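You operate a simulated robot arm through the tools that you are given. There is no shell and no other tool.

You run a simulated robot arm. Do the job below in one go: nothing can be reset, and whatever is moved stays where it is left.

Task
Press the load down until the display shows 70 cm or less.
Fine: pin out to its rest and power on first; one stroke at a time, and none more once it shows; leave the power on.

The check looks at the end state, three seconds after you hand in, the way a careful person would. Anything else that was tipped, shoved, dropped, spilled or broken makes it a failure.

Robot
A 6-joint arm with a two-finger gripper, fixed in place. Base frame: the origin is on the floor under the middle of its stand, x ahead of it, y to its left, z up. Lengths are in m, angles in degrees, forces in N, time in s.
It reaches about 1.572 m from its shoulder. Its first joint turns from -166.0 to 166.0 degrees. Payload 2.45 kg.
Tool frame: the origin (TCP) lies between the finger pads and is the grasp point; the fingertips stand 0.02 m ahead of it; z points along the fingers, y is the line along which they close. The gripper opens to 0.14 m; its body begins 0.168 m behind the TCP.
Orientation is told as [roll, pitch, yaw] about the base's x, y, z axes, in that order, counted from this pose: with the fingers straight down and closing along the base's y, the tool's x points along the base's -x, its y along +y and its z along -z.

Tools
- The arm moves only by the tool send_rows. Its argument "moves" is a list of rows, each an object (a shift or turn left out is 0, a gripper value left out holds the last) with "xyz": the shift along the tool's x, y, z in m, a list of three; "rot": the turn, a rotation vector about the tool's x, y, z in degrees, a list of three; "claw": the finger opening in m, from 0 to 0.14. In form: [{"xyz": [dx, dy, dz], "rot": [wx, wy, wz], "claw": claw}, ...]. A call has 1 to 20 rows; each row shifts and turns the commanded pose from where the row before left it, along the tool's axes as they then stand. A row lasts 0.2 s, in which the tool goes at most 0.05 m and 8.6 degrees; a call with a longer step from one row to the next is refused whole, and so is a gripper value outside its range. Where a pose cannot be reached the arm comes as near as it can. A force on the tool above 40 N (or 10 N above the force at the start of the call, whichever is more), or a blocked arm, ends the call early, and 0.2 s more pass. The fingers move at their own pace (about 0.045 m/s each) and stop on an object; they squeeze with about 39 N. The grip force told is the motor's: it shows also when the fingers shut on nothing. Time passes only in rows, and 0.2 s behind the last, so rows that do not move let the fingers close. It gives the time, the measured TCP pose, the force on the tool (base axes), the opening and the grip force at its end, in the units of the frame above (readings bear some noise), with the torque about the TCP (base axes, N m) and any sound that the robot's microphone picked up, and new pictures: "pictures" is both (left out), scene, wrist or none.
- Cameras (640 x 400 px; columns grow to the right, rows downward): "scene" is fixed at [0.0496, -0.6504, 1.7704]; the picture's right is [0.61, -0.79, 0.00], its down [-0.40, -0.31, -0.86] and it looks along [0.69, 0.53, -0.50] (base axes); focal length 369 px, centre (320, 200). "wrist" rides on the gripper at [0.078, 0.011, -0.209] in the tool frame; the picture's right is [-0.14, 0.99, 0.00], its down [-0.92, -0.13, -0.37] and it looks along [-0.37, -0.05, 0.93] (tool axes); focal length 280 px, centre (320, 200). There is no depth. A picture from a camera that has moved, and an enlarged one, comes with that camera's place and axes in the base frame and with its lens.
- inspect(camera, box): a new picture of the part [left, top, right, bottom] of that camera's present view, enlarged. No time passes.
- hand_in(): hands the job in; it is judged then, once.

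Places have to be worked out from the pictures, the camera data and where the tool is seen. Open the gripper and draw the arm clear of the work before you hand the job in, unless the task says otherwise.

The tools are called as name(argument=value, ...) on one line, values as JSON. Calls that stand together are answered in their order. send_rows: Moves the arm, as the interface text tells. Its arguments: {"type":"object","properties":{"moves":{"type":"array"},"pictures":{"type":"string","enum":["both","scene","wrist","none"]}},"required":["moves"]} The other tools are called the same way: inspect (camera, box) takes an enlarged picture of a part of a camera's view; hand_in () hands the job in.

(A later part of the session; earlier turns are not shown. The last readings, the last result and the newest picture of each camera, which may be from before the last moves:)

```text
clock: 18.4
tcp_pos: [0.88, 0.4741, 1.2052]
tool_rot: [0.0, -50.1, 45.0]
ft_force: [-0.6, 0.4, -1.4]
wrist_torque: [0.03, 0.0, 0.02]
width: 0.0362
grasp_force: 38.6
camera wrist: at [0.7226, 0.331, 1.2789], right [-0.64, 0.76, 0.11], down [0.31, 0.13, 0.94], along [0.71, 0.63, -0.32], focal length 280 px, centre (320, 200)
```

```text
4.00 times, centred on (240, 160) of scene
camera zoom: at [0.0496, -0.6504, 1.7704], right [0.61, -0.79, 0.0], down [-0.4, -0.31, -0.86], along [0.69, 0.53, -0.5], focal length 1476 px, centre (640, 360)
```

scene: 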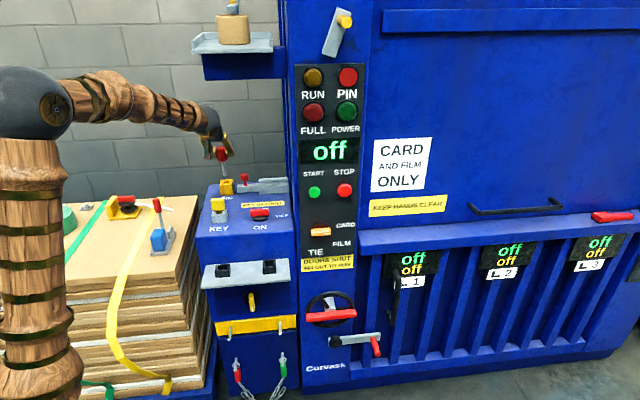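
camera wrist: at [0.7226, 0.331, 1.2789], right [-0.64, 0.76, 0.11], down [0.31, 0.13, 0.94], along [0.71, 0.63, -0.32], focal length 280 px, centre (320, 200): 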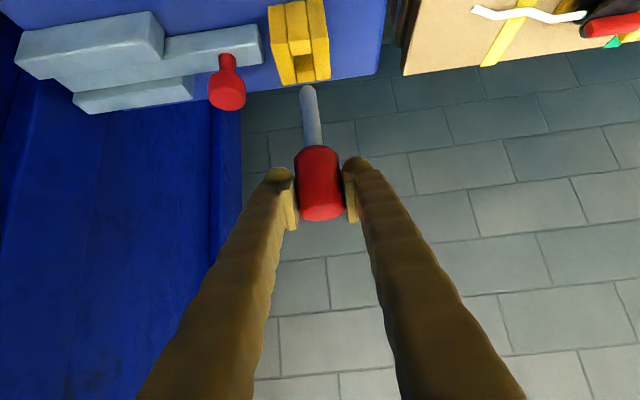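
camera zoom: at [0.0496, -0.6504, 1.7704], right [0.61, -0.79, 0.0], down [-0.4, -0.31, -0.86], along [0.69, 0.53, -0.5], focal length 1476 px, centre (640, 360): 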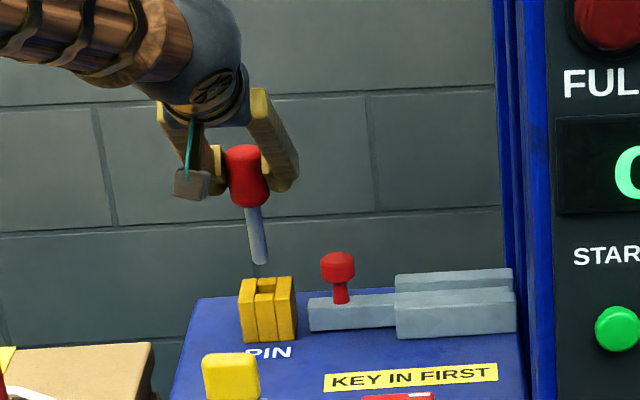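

The pin is fully out. It has a round shank about 17 mm across and 65 mm long, hanging close to vertical. I'll look at the now-empty yellow socket's opening to match it to the right rest.

inspect(camera="wrist", box=[255, 0, 345, 95])

inspect(camera="scene", box=[200, 170, 260, 220])

inspect(camera="scene", box=[200, 250, 295, 320])

```text
4.21 times, centred on (300, 48) of wrist
camera zoom: at [0.7226, 0.331, 1.2789], right [-0.64, 0.76, 0.11], down [0.31, 0.13, 0.94], along [0.71, 0.63, -0.32], focal length 1181 px, centre (404, 842)
```

zoom: 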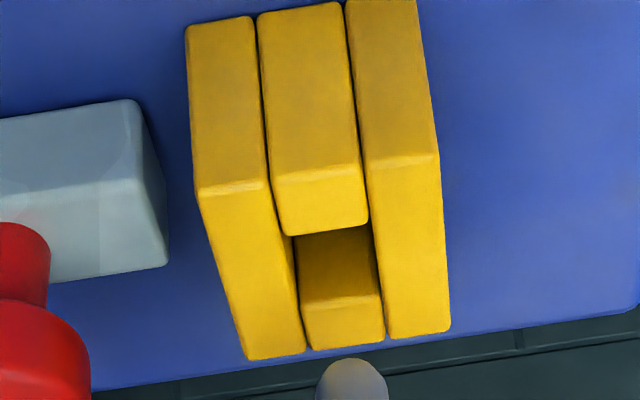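

```text
8.00 times, centred on (230, 195) of scene
camera zoom: at [0.0496, -0.6504, 1.7704], right [0.61, -0.79, 0.0], down [-0.4, -0.31, -0.86], along [0.69, 0.53, -0.5], focal length 2952 px, centre (1040, 240)
```

zoom: 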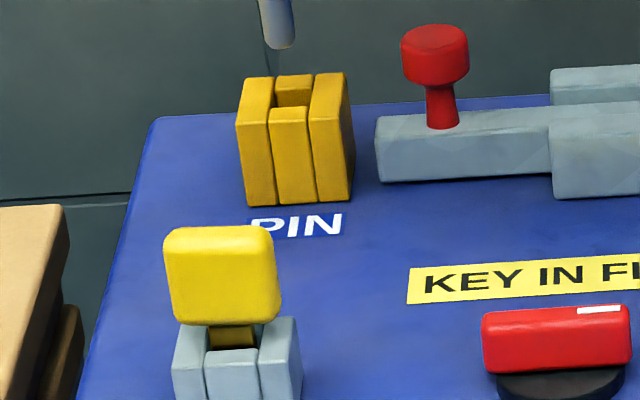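

```text
5.71 times, centred on (248, 285) of scene
camera zoom: at [0.0496, -0.6504, 1.7704], right [0.61, -0.79, 0.0], down [-0.4, -0.31, -0.86], along [0.69, 0.53, -0.5], focal length 2108 px, centre (734, -286)
```

zoom: 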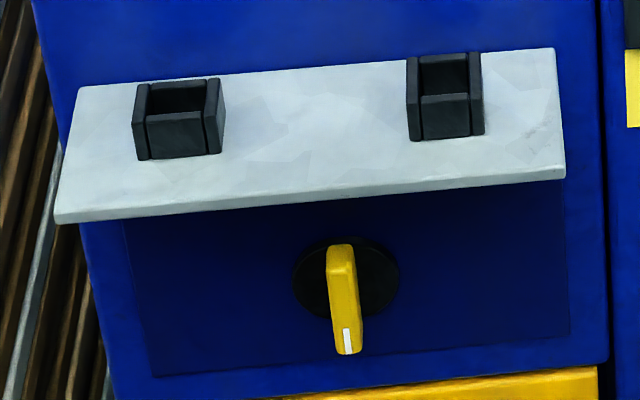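

The left rest is a wide, shallow slot for the flat key, while the right rest is square like the pin's yellow socket. So the pin's rest is the right one, near u=0.4525, n=0.598, with its top at z≈0.924. The tip hangs about 0.099 below the TCP, so I'll raise it above the key top, swing around the key and stop above that rest.

send_rows(moves=[{"xyz": [0.0039, 0, -0.0228]}, {"xyz": [0.0039, 0, -0.0228]}, {"xyz": [0.0039, 0, -0.0228]}, {"xyz": [0.0211, -0.01217, -0.02525]}, {"xyz": [0.0211, -0.01217, -0.02525]}, {"xyz": [0.0211, -0.01217, -0.02525]}, {"xyz": [0.0211, -0.01217, -0.02525]}, {"xyz": [0.0211, -0.01217, -0.02525]}, {"xyz": [0.0211, -0.01217, -0.02525]}, {"xyz": [0.02612, -0.0185, -0.00318]}, {"xyz": [0.02612, -0.0185, -0.00318]}, {"xyz": [0.02612, -0.0185, -0.00318]}, {"xyz": [0.02612, -0.0185, -0.00318]}, {"xyz": [0.02612, -0.0185, -0.00318]}, {}], pictures="both")

inspect(camera="wrist", box=[220, 60, 420, 260])

inspect(camera="scene", box=[200, 170, 330, 300])

```text
clock: 21.6
tcp_pos: [0.7468, 0.1042, 1.1514]
tool_rot: [0.0, -50.2, 45.1]
ft_force: [-0.5, -0.2, -1.0]
wrist_torque: [0.03, -0.02, -0.01]
width: 0.0364
grasp_force: 38.7
camera wrist: at [0.5907, -0.037, 1.2239], right [-0.64, 0.76, 0.11], down [0.31, 0.13, 0.94], along [0.71, 0.63, -0.32], focal length 280 px, centre (320, 200)
```

scene: 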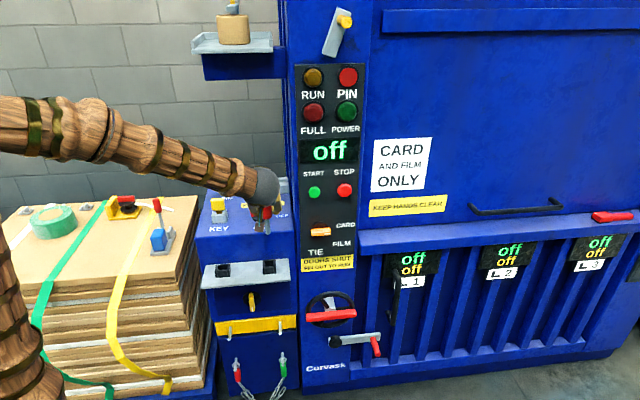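
wrist: 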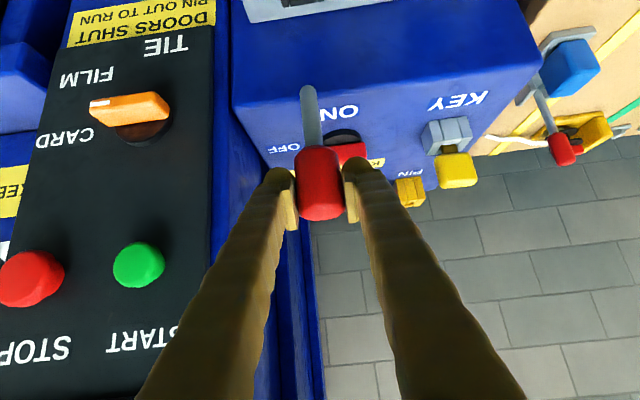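

```text
2.00 times, centred on (320, 160) of wrist
camera zoom: at [0.5907, -0.037, 1.2239], right [-0.64, 0.76, 0.11], down [0.31, 0.13, 0.94], along [0.71, 0.63, -0.32], focal length 561 px, centre (320, 280)
```

zoom: 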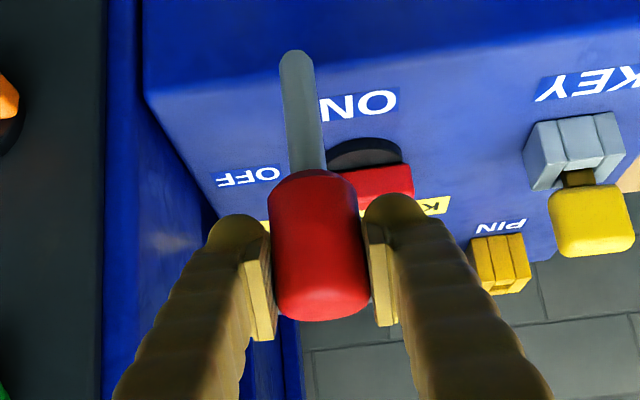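

```text
3.08 times, centred on (265, 235) of scene
camera zoom: at [0.0496, -0.6504, 1.7704], right [0.61, -0.79, 0.0], down [-0.4, -0.31, -0.86], along [0.69, 0.53, -0.5], focal length 1135 px, centre (489, 92)
```

zoom: 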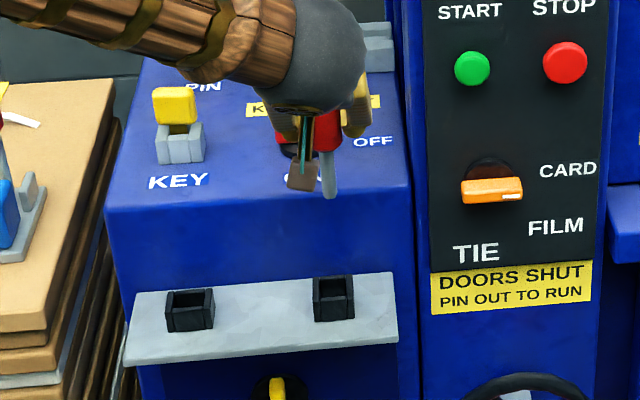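

The pin is above the right rest, with TCP at u=0.454, n=0.602. I'll lower until the tip is about 1 cm above the socket and check alignment from the scene camera.

send_rows(moves=[{"xyz": [0.02225, 0.0005, 0.0186]}, {"xyz": [0.02225, 0.0005, 0.0186]}, {"xyz": [0.02225, 0.0005, 0.0186]}, {"xyz": [0.02025, 0, 0.0169]}, {}], pictures="both")

inspect(camera="scene", box=[230, 220, 310, 290])

inspect(camera="wrist", box=[250, 0, 390, 120])

```text
clock: 22.8
tcp_pos: [0.7479, 0.1048, 1.0372]
tool_rot: [0.0, -50.1, 45.0]
ft_force: [-0.5, -0.5, -1.2]
wrist_torque: [-0.01, -0.02, -0.03]
width: 0.0361
grasp_force: 39.0
camera wrist: at [0.5897, -0.0358, 1.1107], right [-0.64, 0.76, 0.11], down [0.31, 0.13, 0.94], along [0.71, 0.63, -0.32], focal length 280 px, centre (320, 200)
```

scene: 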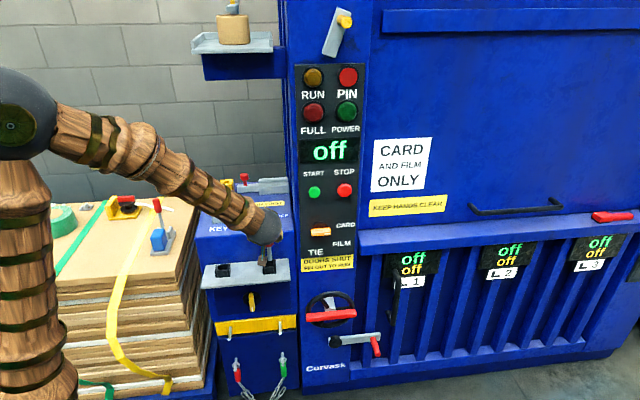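
wrist: 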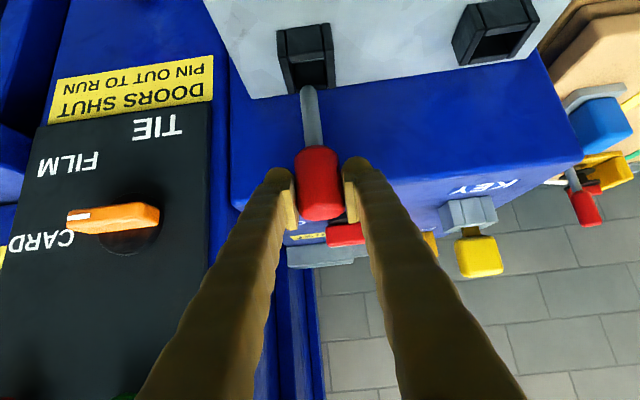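

```text
5.71 times, centred on (270, 255) of scene
camera zoom: at [0.0496, -0.6504, 1.7704], right [0.61, -0.79, 0.0], down [-0.4, -0.31, -0.86], along [0.69, 0.53, -0.5], focal length 2108 px, centre (606, -114)
```

zoom: 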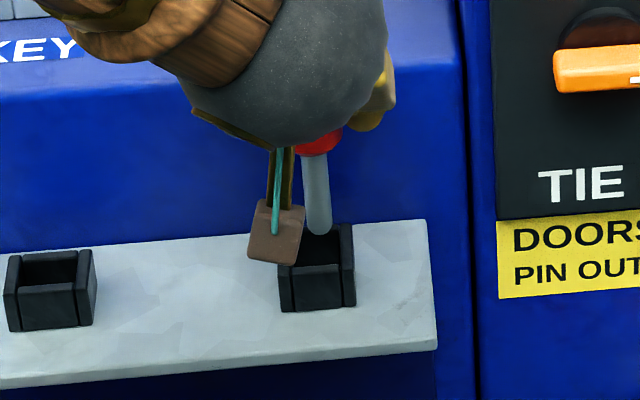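

```text
3.33 times, centred on (320, 60) of wrist
camera zoom: at [0.5897, -0.0358, 1.1107], right [-0.64, 0.76, 0.11], down [0.31, 0.13, 0.94], along [0.71, 0.63, -0.32], focal length 935 px, centre (320, 667)
```

zoom: 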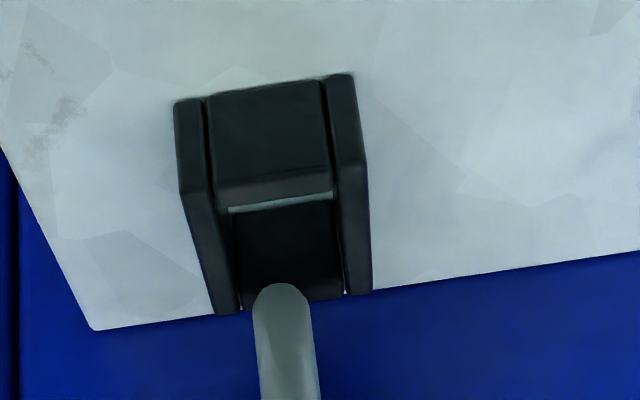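

Both cameras show the tip over the rest. I'll zoom in tightly to judge the front–back offset before inserting.

inspect(camera="wrist", box=[280, 10, 350, 105])

inspect(camera="scene", box=[255, 245, 285, 280])

```text
4.21 times, centred on (315, 58) of wrist
camera zoom: at [0.5897, -0.0358, 1.1107], right [-0.64, 0.76, 0.11], down [0.31, 0.13, 0.94], along [0.71, 0.63, -0.32], focal length 1181 px, centre (341, 800)
```

zoom: 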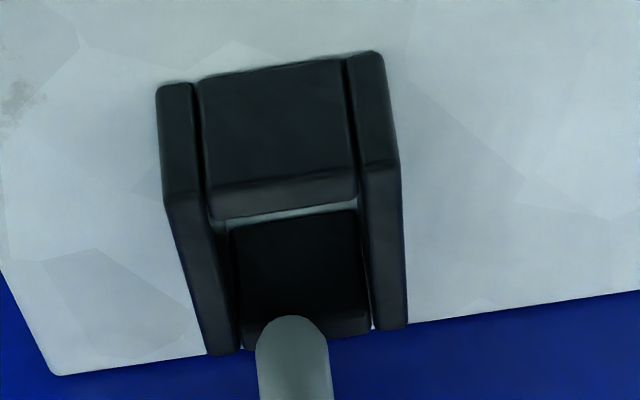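

```text
11.43 times, centred on (270, 262) of scene
camera zoom: at [0.0496, -0.6504, 1.7704], right [0.61, -0.79, 0.0], down [-0.4, -0.31, -0.86], along [0.69, 0.53, -0.5], focal length 4217 px, centre (891, -514)
```

zoom: 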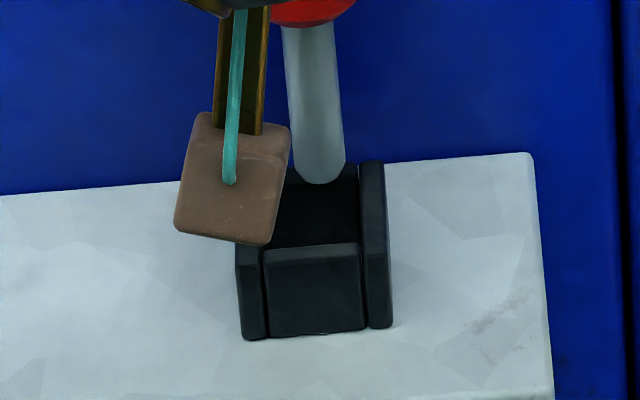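

The tip looks about 2 mm too far right and about 5 mm too far toward the box. I'll correct that and lower 1 cm gently while watching the force.

send_rows(moves=[{"xyz": [0.0032, 0.002, -0.0038]}, {"xyz": [0.0038, 0, 0.0032]}, {"xyz": [0.0038, 0, 0.0032]}, {}], pictures="both")

inspect(camera="wrist", box=[280, 10, 350, 105])

inspect(camera="scene", box=[255, 245, 285, 280])

```text
clock: 23.8
tcp_pos: [0.7419, 0.1055, 1.0296]
tool_rot: [0.0, -50.2, 45.2]
ft_force: [0.9, -0.3, 30.5]
wrist_torque: [0.17, -0.3, 0.04]
width: 0.0361
grasp_force: 39.3
camera wrist: at [0.5847, -0.0372, 1.1017], right [-0.64, 0.76, 0.1], down [0.31, 0.13, 0.94], along [0.71, 0.63, -0.32], focal length 280 px, centre (320, 200)
```

scene: 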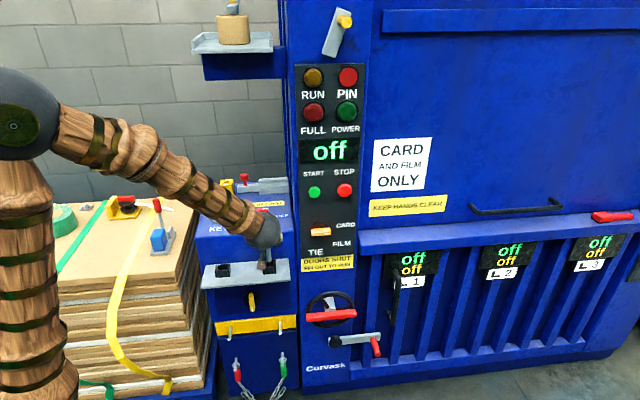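
wrist: 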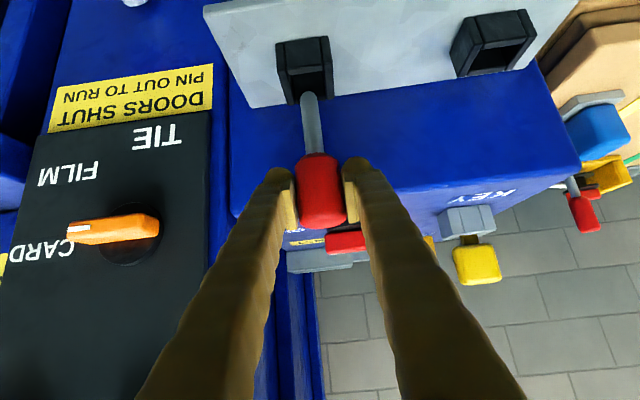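

```text
4.21 times, centred on (315, 58) of wrist
camera zoom: at [0.5847, -0.0372, 1.1017], right [-0.64, 0.76, 0.1], down [0.31, 0.13, 0.94], along [0.71, 0.63, -0.32], focal length 1181 px, centre (341, 800)
```

zoom: 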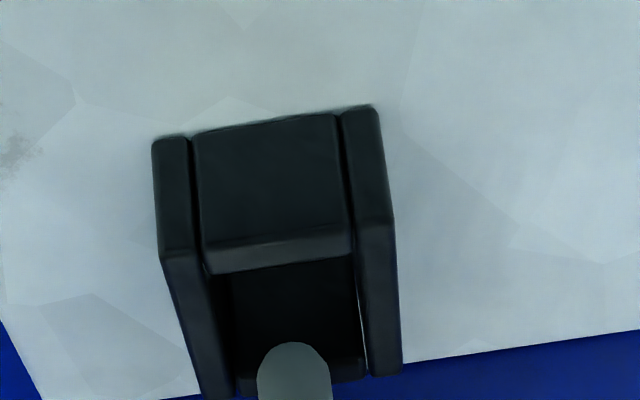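

```text
11.43 times, centred on (270, 262) of scene
camera zoom: at [0.0496, -0.6504, 1.7704], right [0.61, -0.79, 0.0], down [-0.4, -0.31, -0.86], along [0.69, 0.53, -0.5], focal length 4217 px, centre (891, -514)
```

zoom: 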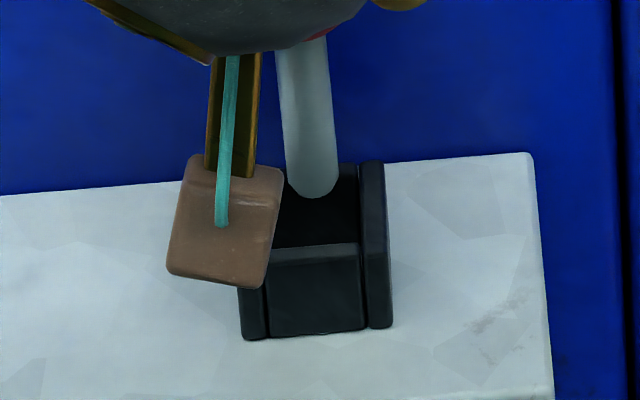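

There's a contact force of 30 N: the tip is sitting on the rest's back wall, so the socket top is higher (about 0.935) and the front–back offset is larger than I judged. I'll lift 15 mm off it and look again.

send_rows(moves=[{"xyz": [-0.0058, 0, -0.0048]}, {"xyz": [-0.0058, 0, -0.0048]}, {}], pictures="both")

inspect(camera="wrist", box=[250, 20, 390, 240])

inspect(camera="scene", box=[240, 225, 300, 285])

```text
clock: 24.6
tcp_pos: [0.7424, 0.1046, 1.0432]
tool_rot: [0.1, -50.1, 45.1]
ft_force: [0.2, 0.5, -0.7]
wrist_torque: [-0.02, 0.02, -0.01]
width: 0.036
grasp_force: 39.2
camera wrist: at [0.5848, -0.0372, 1.1162], right [-0.64, 0.76, 0.11], down [0.31, 0.13, 0.94], along [0.71, 0.63, -0.32], focal length 280 px, centre (320, 200)
```

scene: 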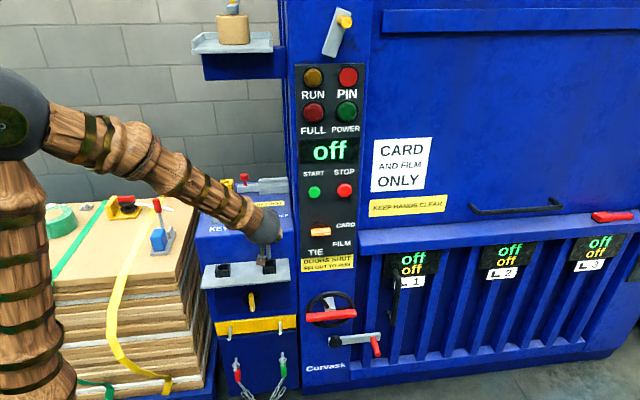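
wrist: 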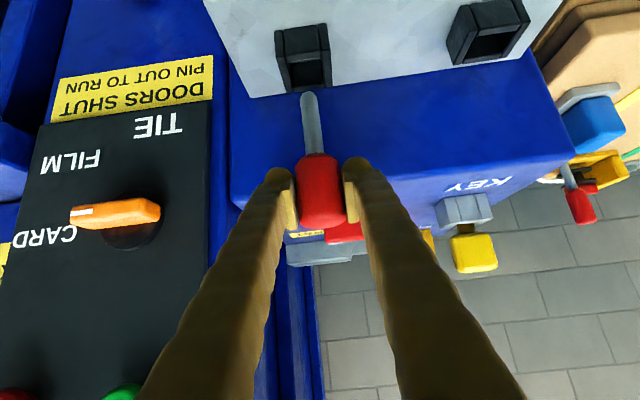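

```text
1.82 times, centred on (320, 130) of wrist
camera zoom: at [0.5848, -0.0372, 1.1162], right [-0.64, 0.76, 0.11], down [0.31, 0.13, 0.94], along [0.71, 0.63, -0.32], focal length 510 px, centre (320, 327)
```

zoom: 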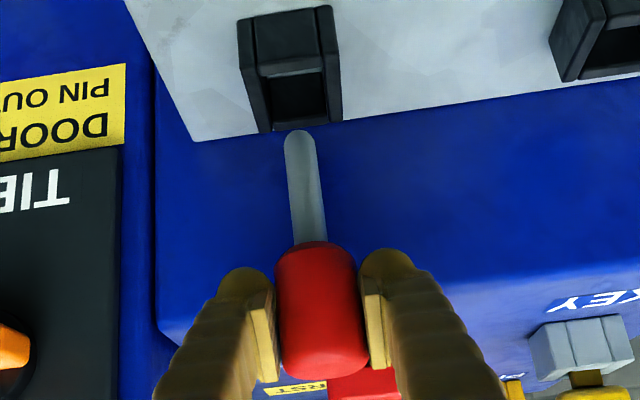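

```text
6.67 times, centred on (270, 255) of scene
camera zoom: at [0.0496, -0.6504, 1.7704], right [0.61, -0.79, 0.0], down [-0.4, -0.31, -0.86], along [0.69, 0.53, -0.5], focal length 2460 px, centre (653, -167)
```

zoom: 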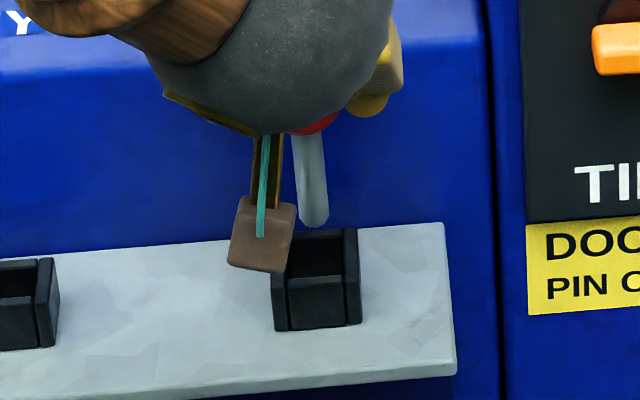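

The pin slid about 9 mm up in the grip, so its tip is now roughly 0.09 below the TCP, and it is still straight. Combining the views, it needs to move about 12 mm toward the robot, so I'll do that and check before lowering.

send_rows(moves=[{"xyz": [0.004, 0, -0.0048]}, {"xyz": [0.004, 0, -0.0048]}, {}], pictures="both")

inspect(camera="wrist", box=[280, 10, 350, 105])

inspect(camera="scene", box=[255, 240, 290, 280])

```text
clock: 25.4
tcp_pos: [0.7331, 0.0959, 1.0436]
tool_rot: [0.1, -50.2, 45.0]
ft_force: [-0.3, -0.8, -1.2]
wrist_torque: [0.0, 0.02, -0.02]
width: 0.0363
grasp_force: 38.9
camera wrist: at [0.5762, -0.0458, 1.1161], right [-0.64, 0.76, 0.11], down [0.31, 0.13, 0.94], along [0.71, 0.63, -0.32], focal length 280 px, centre (320, 200)
```

scene: 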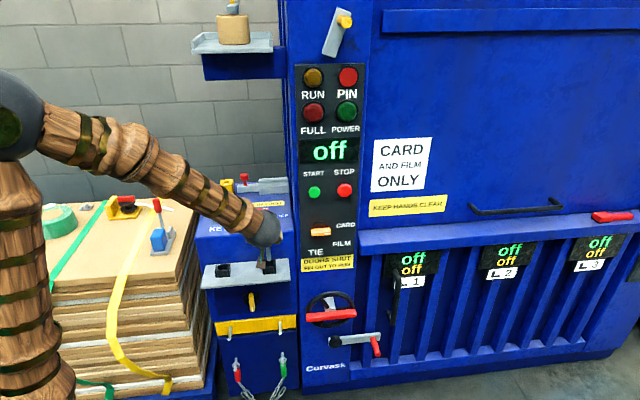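
wrist: 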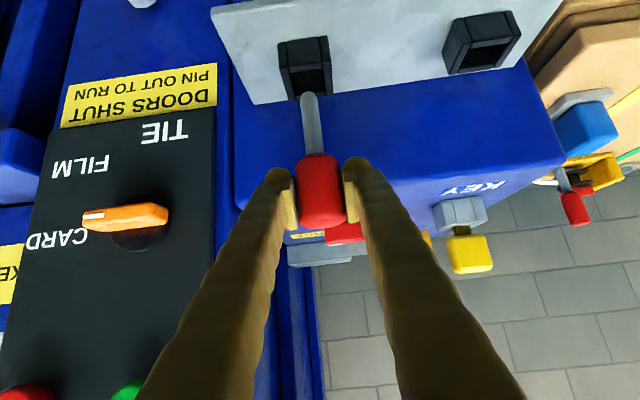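

```text
4.21 times, centred on (315, 58) of wrist
camera zoom: at [0.5762, -0.0458, 1.1161], right [-0.64, 0.76, 0.11], down [0.31, 0.13, 0.94], along [0.71, 0.63, -0.32], focal length 1181 px, centre (341, 800)
```

zoom: 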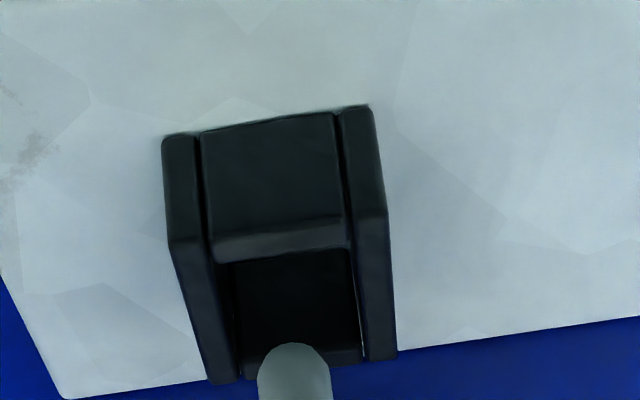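

```text
10.00 times, centred on (272, 260) of scene
camera zoom: at [0.0496, -0.6504, 1.7704], right [0.61, -0.79, 0.0], down [-0.4, -0.31, -0.86], along [0.69, 0.53, -0.5], focal length 3690 px, centre (795, -400)
```

zoom: 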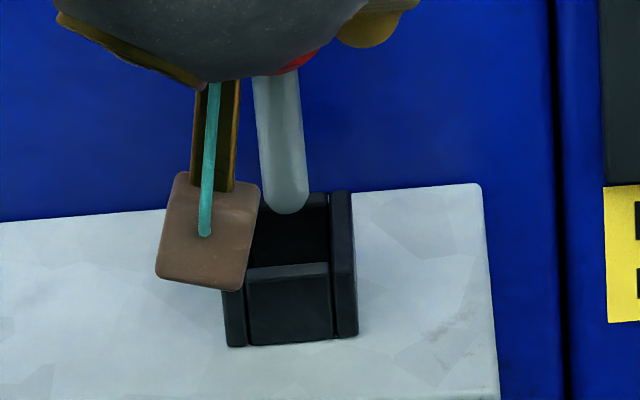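

Both views now put the tip 2–5 mm off centre at most. I'll trim 3 mm more toward the robot and lower 18 mm in small steps.

send_rows(moves=[{"xyz": [0.0019, 0, -0.0023]}, {"xyz": [0.0046, 0, 0.00385]}, {"xyz": [0.0046, 0, 0.00385]}, {"xyz": [0.0046, 0, 0.00385]}, {}], pictures="both")

inspect(camera="wrist", box=[280, 10, 350, 105])

inspect(camera="scene", box=[255, 240, 290, 280])

```text
clock: 26.6
tcp_pos: [0.733, 0.0948, 1.0249]
tool_rot: [-0.1, -50.1, 45.0]
ft_force: [-0.3, -0.6, -0.9]
wrist_torque: [0.0, -0.03, -0.02]
width: 0.0362
grasp_force: 38.9
camera wrist: at [0.5744, -0.0478, 1.098], right [-0.64, 0.76, 0.11], down [0.31, 0.13, 0.94], along [0.71, 0.63, -0.32], focal length 280 px, centre (320, 200)
```

scene: 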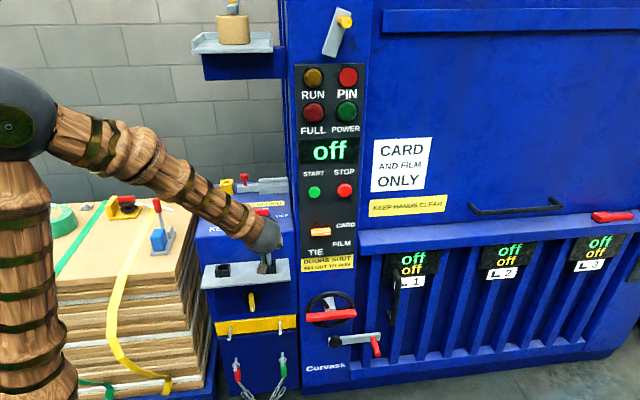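
wrist: 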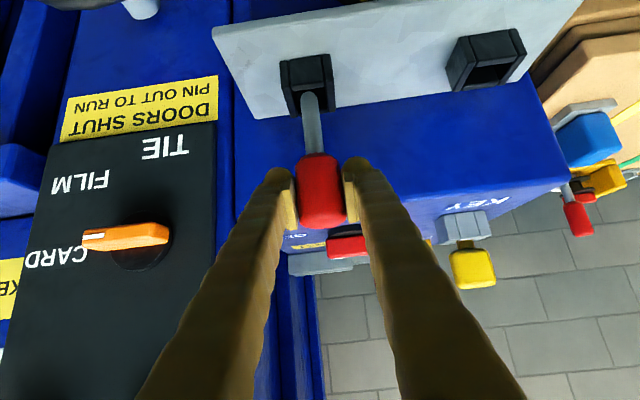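

```text
4.21 times, centred on (315, 58) of wrist
camera zoom: at [0.5744, -0.0478, 1.098], right [-0.64, 0.76, 0.11], down [0.31, 0.13, 0.94], along [0.71, 0.63, -0.32], focal length 1181 px, centre (341, 800)
```

zoom: 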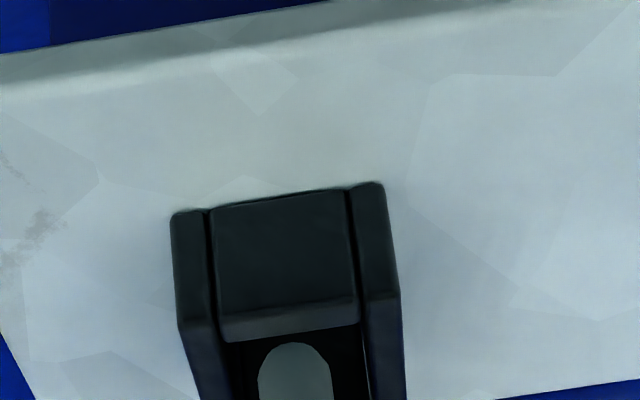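

```text
10.00 times, centred on (272, 260) of scene
camera zoom: at [0.0496, -0.6504, 1.7704], right [0.61, -0.79, 0.0], down [-0.4, -0.31, -0.86], along [0.69, 0.53, -0.5], focal length 3690 px, centre (795, -400)
```

zoom: 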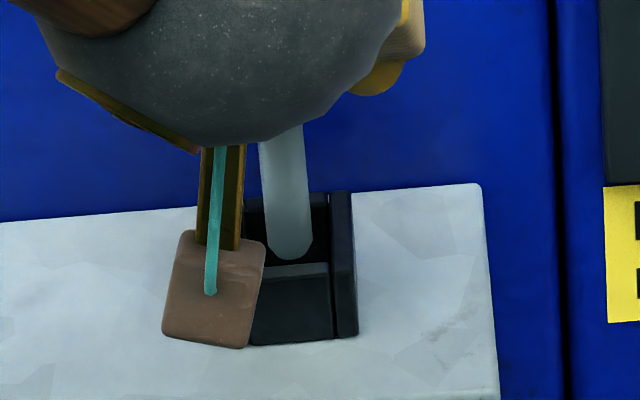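

The tip is in the mouth of the rest with no contact force, though slightly toward the front wall. I'll nudge 3 mm back and keep lowering.

send_rows(moves=[{"xyz": [-0.0019, 0, 0.0023]}, {"xyz": [0.0046, 0, 0.00385]}, {"xyz": [0.0046, 0, 0.00385]}, {}], pictures="both")

inspect(camera="scene", box=[245, 230, 300, 285])

inspect(camera="wrist", box=[250, 30, 390, 240])

```text
clock: 27.6
tcp_pos: [0.7341, 0.097, 1.0133]
tool_rot: [0.1, -50.1, 45.1]
ft_force: [-0.2, -1.1, -0.7]
wrist_torque: [0.0, 0.01, 0.01]
width: 0.0362
grasp_force: 39.2
camera wrist: at [0.5763, -0.0458, 1.0858], right [-0.64, 0.76, 0.11], down [0.31, 0.13, 0.94], along [0.71, 0.63, -0.32], focal length 280 px, centre (320, 200)
```

scene: 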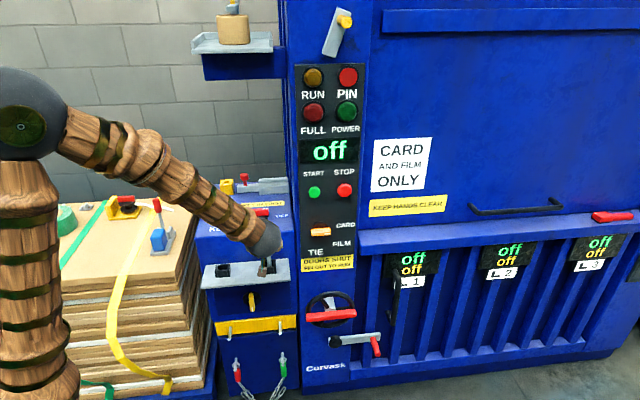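
wrist: 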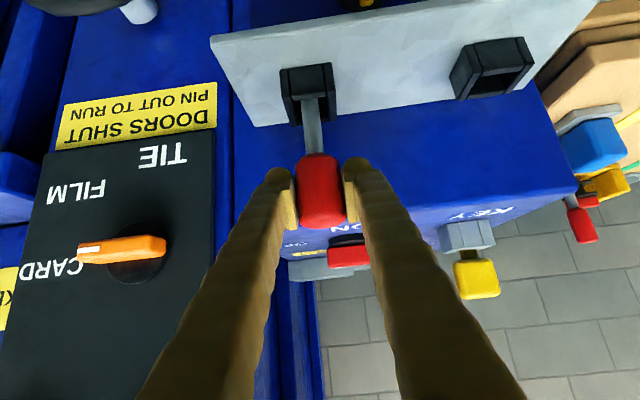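

```text
7.27 times, centred on (272, 258) of scene
camera zoom: at [0.0496, -0.6504, 1.7704], right [0.61, -0.79, 0.0], down [-0.4, -0.31, -0.86], along [0.69, 0.53, -0.5], focal length 2683 px, centre (666, -218)
```

zoom: 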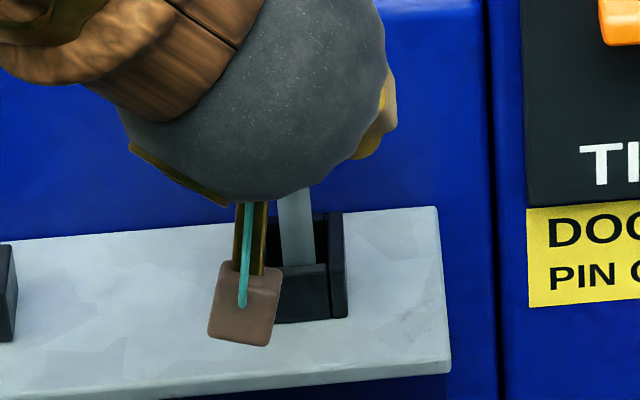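

```text
1.90 times, centred on (320, 135) of wrist
camera zoom: at [0.5763, -0.0458, 1.0858], right [-0.64, 0.76, 0.11], down [0.31, 0.13, 0.94], along [0.71, 0.63, -0.32], focal length 534 px, centre (320, 324)
```

zoom: 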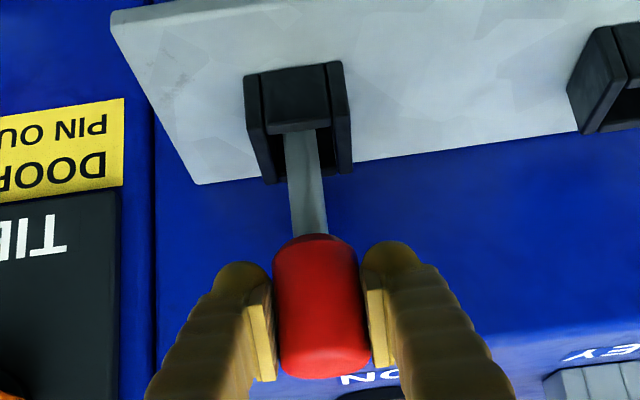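

The tip is inside the rest now, hidden by its front wall, with no load. I'll continue down another 12 mm.

send_rows(moves=[{"xyz": [0.0031, 0, 0.00257]}, {"xyz": [0.0031, 0, 0.00257]}, {"xyz": [0.0031, 0, 0.00257]}, {}], pictures="none")

```text
clock: 28.6
tcp_pos: [0.7345, 0.0972, 1.0002]
tool_rot: [0.0, -50.1, 45.0]
ft_force: [0.0, 0.0, -0.5]
wrist_torque: [-0.01, -0.01, 0.0]
width: 0.0361
grasp_force: 39.0
```

send_rows(moves=[{"xyz": [0.0023, 0, 0.00192]}, {"xyz": [0.0023, 0, 0.00192]}, {}], pictures="both")

inspect(camera="scene", box=[245, 230, 300, 285])

inspect(camera="wrist", box=[250, 30, 390, 240])

```text
clock: 29.4
tcp_pos: [0.734, 0.0968, 0.9958]
tool_rot: [-0.1, -50.0, 45.1]
ft_force: [2.9, 1.7, 32.3]
wrist_torque: [0.2, -0.31, 0.06]
width: 0.0363
grasp_force: 38.3
camera wrist: at [0.5765, -0.0456, 1.0682], right [-0.64, 0.76, 0.1], down [0.31, 0.13, 0.94], along [0.71, 0.63, -0.31], focal length 280 px, centre (320, 200)
```

scene: 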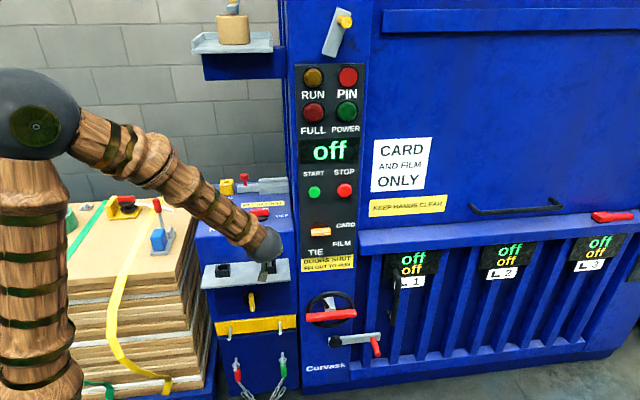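
wrist: 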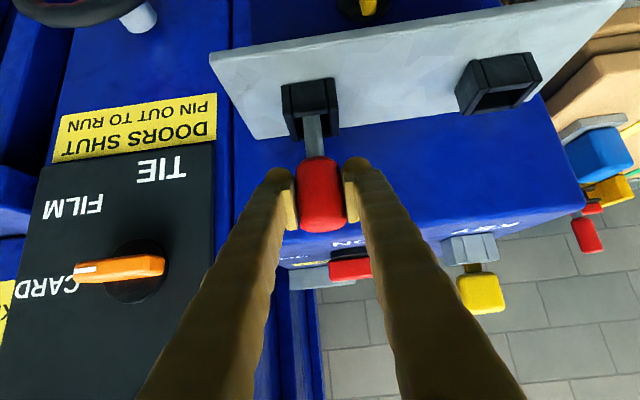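

```text
7.27 times, centred on (272, 258) of scene
camera zoom: at [0.0496, -0.6504, 1.7704], right [0.61, -0.79, 0.0], down [-0.4, -0.31, -0.86], along [0.69, 0.53, -0.5], focal length 2683 px, centre (666, -218)
```

zoom: 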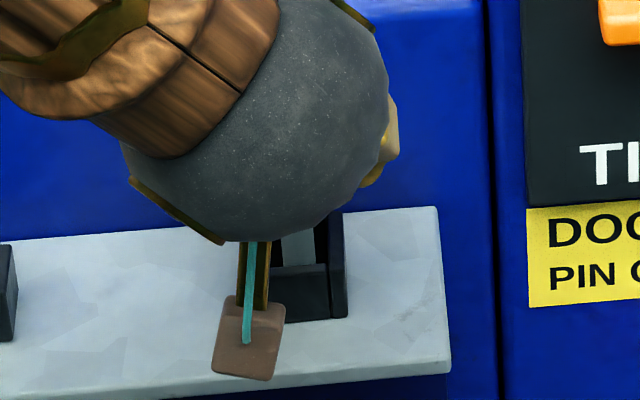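

```text
1.90 times, centred on (320, 135) of wrist
camera zoom: at [0.5765, -0.0456, 1.0682], right [-0.64, 0.76, 0.1], down [0.31, 0.13, 0.94], along [0.71, 0.63, -0.31], focal length 534 px, centre (320, 324)
```

zoom: 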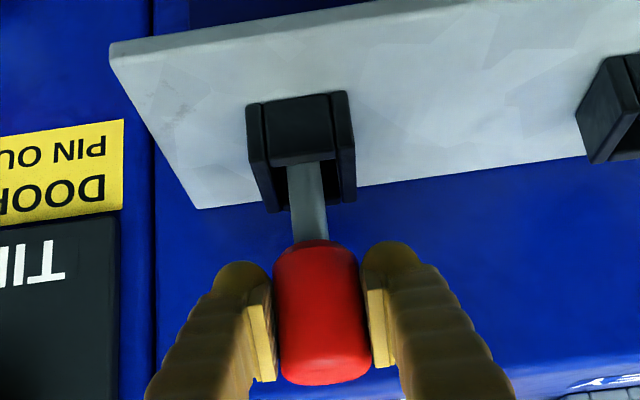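

The tip has reached the floor of the rest (32 N of push-back). I'll ease up 3 mm to unload it, open gradually to release the pin and look.

send_rows(moves=[{"xyz": [-0.0023, 0, -0.0019]}, {"xyz": [-0.0012, 0, -0.001]}, {"claw": 0.04}, {"claw": 0.046}, {"claw": 0.056}, {}, {}], pictures="both")

inspect(camera="wrist", box=[250, 30, 390, 240])

```text
clock: 31.0
tcp_pos: [0.7333, 0.096, 0.9993]
tool_rot: [0.0, -50.1, 45.0]
ft_force: [0.5, -0.4, -0.3]
wrist_torque: [0.0, 0.03, 0.01]
width: 0.0557
grasp_force: 0.1
camera wrist: at [0.5765, -0.0459, 1.072], right [-0.64, 0.76, 0.11], down [0.31, 0.13, 0.94], along [0.71, 0.63, -0.32], focal length 280 px, centre (320, 200)
```

scene: 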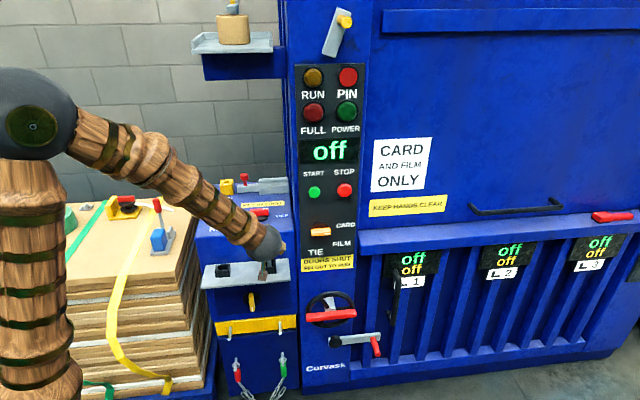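
wrist: 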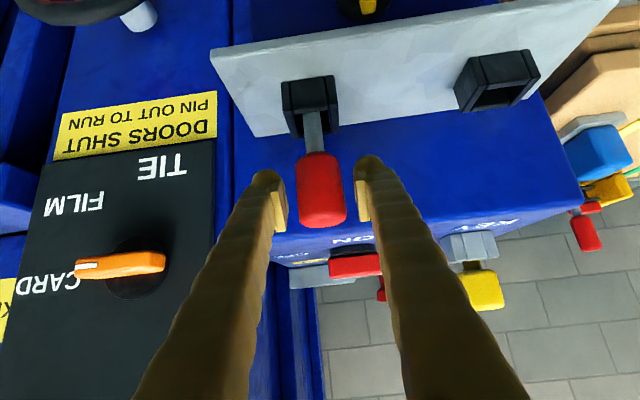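

```text
1.90 times, centred on (320, 135) of wrist
camera zoom: at [0.5765, -0.0459, 1.072], right [-0.64, 0.76, 0.11], down [0.31, 0.13, 0.94], along [0.71, 0.63, -0.32], focal length 534 px, centre (320, 324)
```

zoom: 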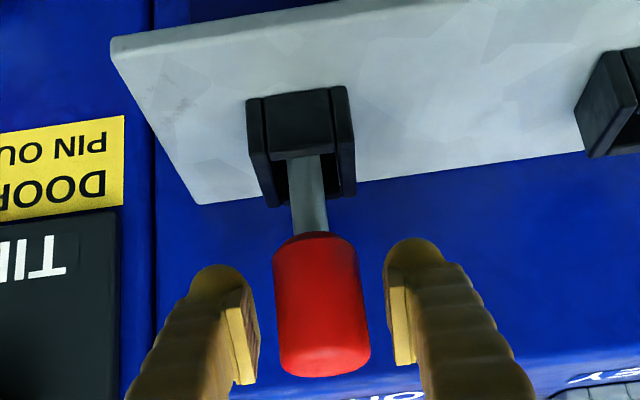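

The pin stands on its own in the rest, clear of both pads. I'll back straight out along the tool axis.

send_rows(moves=[{"xyz": [0, 0, -0.02]}, {"xyz": [0, 0, -0.03]}, {"xyz": [0, 0, -0.03]}, {"xyz": [0, 0, -0.04]}, {"xyz": [0, 0, -0.04]}, {}], pictures="both")

inspect(camera="wrist", box=[220, 60, 420, 240])

inspect(camera="scene", box=[200, 190, 310, 300])

```text
clock: 32.4
tcp_pos: [0.6473, 0.0106, 1.1042]
tool_rot: [0.0, -50.1, 45.1]
ft_force: [-0.9, 0.2, 0.1]
wrist_torque: [0.0, -0.02, 0.0]
width: 0.0559
grasp_force: 0.1
camera wrist: at [0.4896, -0.1325, 1.1757], right [-0.64, 0.76, 0.11], down [0.31, 0.13, 0.94], along [0.71, 0.63, -0.32], focal length 280 px, centre (320, 200)
```

scene: 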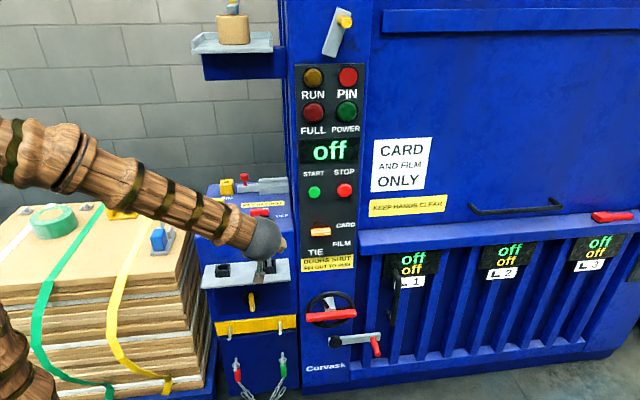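
wrist: 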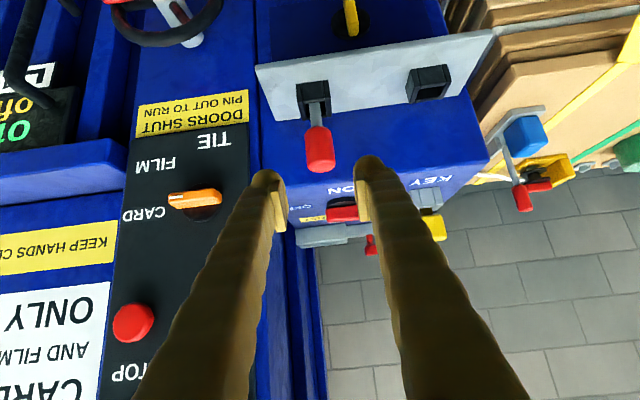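

```text
2.22 times, centred on (320, 150) of wrist
camera zoom: at [0.4896, -0.1325, 1.1757], right [-0.64, 0.76, 0.11], down [0.31, 0.13, 0.94], along [0.71, 0.63, -0.32], focal length 623 px, centre (320, 311)
```

zoom: 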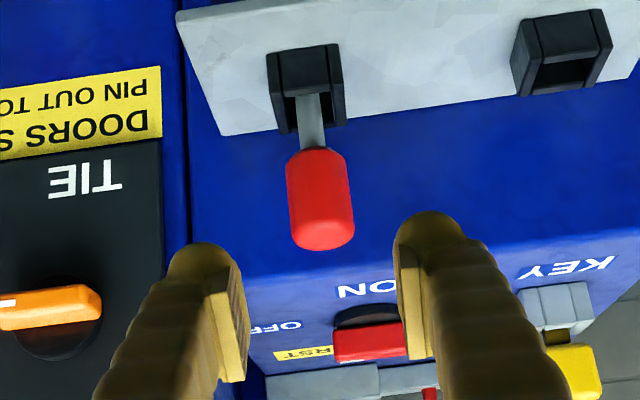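

```text
3.64 times, centred on (255, 245) of scene
camera zoom: at [0.0496, -0.6504, 1.7704], right [0.61, -0.79, 0.0], down [-0.4, -0.31, -0.86], along [0.69, 0.53, -0.5], focal length 1342 px, centre (556, 36)
```

zoom: 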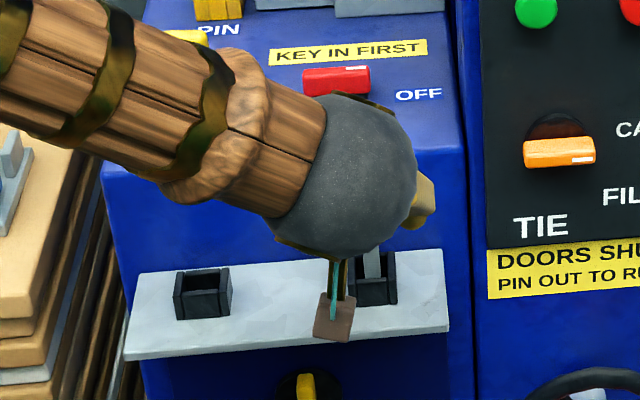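

The pin stands upright in its rest. Next is the power knob: a red bar about 65×16 mm with its centre at u≈0.423, n≈0.743, pointing at OFF on the right. ON is toward the front, which means a clockwise quarter turn seen from above. I'll bring the tool upright and yaw to 135° so the fingers close across the bar.

send_rows(moves=[{"rot": [0, 8.35, 0]}, {"rot": [0, 8.35, 0]}, {"rot": [0, 8.35, 0]}, {"rot": [0, 8.35, 0]}, {"rot": [0, 8.35, 0]}, {"rot": [0, 8.35, 0]}, {"rot": [0, 0, -8.18]}, {"rot": [0, 0, -8.18]}, {"rot": [0, 0, -8.18]}, {"rot": [0, 0, -8.18]}, {"rot": [0, 0, -8.18]}, {"rot": [0, 0, -8.18]}, {"rot": [0, 0, -8.18]}, {"rot": [0, 0, -8.18]}, {"rot": [0, 0, -8.18]}, {"rot": [0, 0, -8.18]}, {"rot": [0, 0, -8.18]}, {}], pictures="both")

```text
clock: 36.2
tcp_pos: [0.6468, 0.0094, 1.1012]
tool_rot: [-0.1, 0.0, 135.1]
ft_force: [-0.1, 0.2, -0.3]
wrist_torque: [-0.04, 0.05, -0.03]
width: 0.056
grasp_force: 0.1
camera wrist: at [0.6935, -0.0545, 1.31], right [-0.8, -0.6, 0.0], down [-0.56, 0.74, 0.37], along [-0.22, 0.29, -0.93], focal length 280 px, centre (320, 200)
```

scene: 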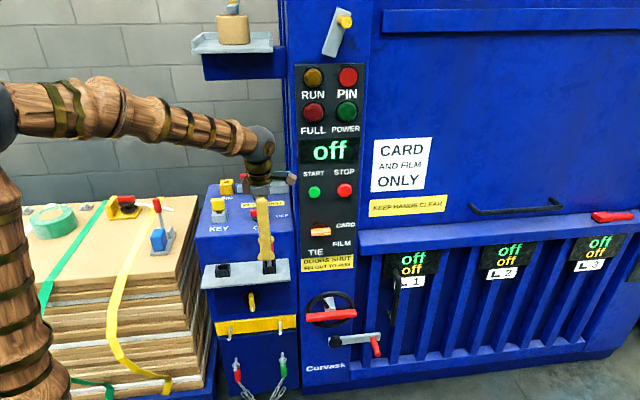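
wrist: 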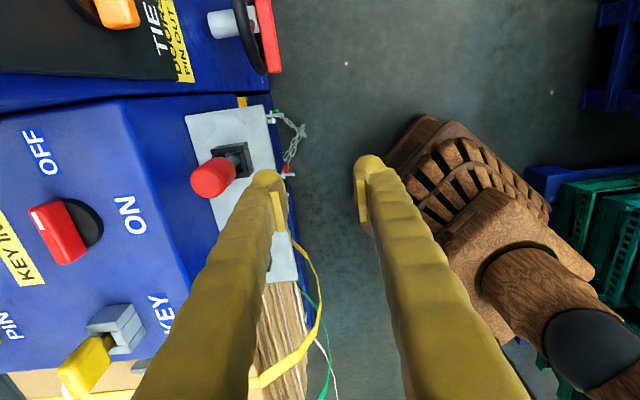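

The tool is upright at yaw 135°. I'll slide over toward the knob at this height (fingertips at z≈1.08, above the pin and the bar) and look down at it.

send_rows(moves=[{"xyz": [-0.004, -0.04, 0]}, {"xyz": [-0.004, -0.04, 0]}, {"xyz": [-0.004, -0.04, 0]}, {"xyz": [-0.005, -0.04, 0]}, {"xyz": [-0.005, -0.04, 0]}, {"xyz": [-0.005, -0.04, 0]}, {}], pictures="both")

inspect(camera="wrist", box=[200, 100, 440, 280])

inspect(camera="scene", box=[200, 90, 320, 240])

```text
clock: 37.8
tcp_pos: [0.7977, 0.1986, 1.1016]
tool_rot: [0.0, 0.0, 134.9]
ft_force: [0.5, 0.7, -0.3]
wrist_torque: [0.0, 0.0, 0.0]
width: 0.0559
grasp_force: 0.1
camera wrist: at [0.8443, 0.1356, 1.3101], right [-0.8, -0.6, 0.0], down [-0.56, 0.74, 0.37], along [-0.22, 0.29, -0.93], focal length 280 px, centre (320, 200)
```

scene: 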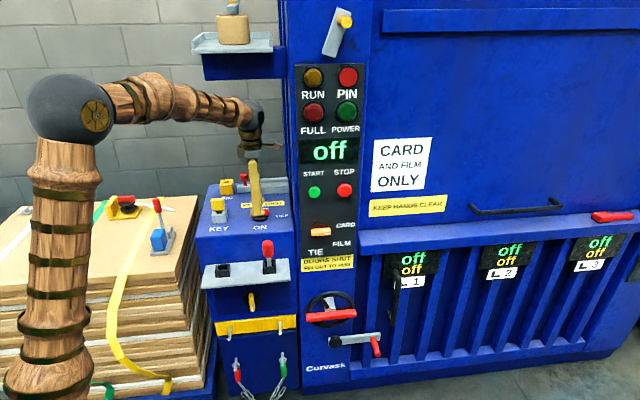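
wrist: 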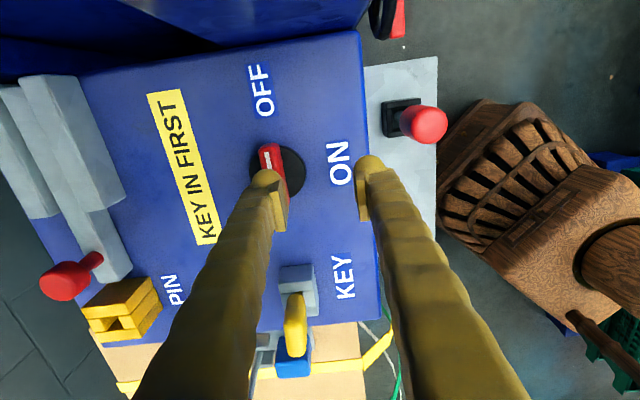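

```text
2.22 times, centred on (320, 190) of wrist
camera zoom: at [0.8443, 0.1356, 1.3101], right [-0.8, -0.6, 0.0], down [-0.56, 0.74, 0.37], along [-0.22, 0.29, -0.93], focal length 623 px, centre (320, 222)
```

zoom: 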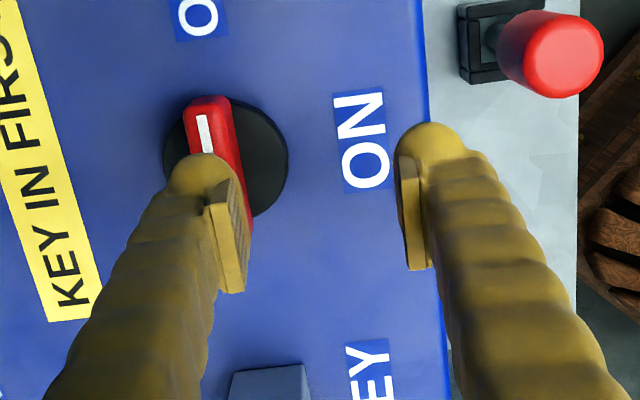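

```text
2.67 times, centred on (260, 165) of scene
camera zoom: at [0.0496, -0.6504, 1.7704], right [0.61, -0.79, 0.0], down [-0.4, -0.31, -0.86], along [0.69, 0.53, -0.5], focal length 984 px, centre (480, 293)
```

zoom: 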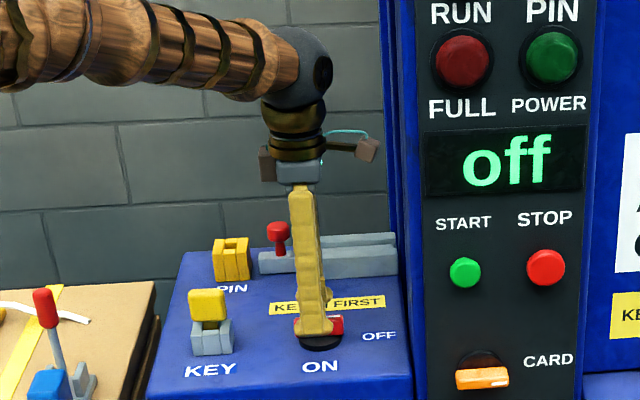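

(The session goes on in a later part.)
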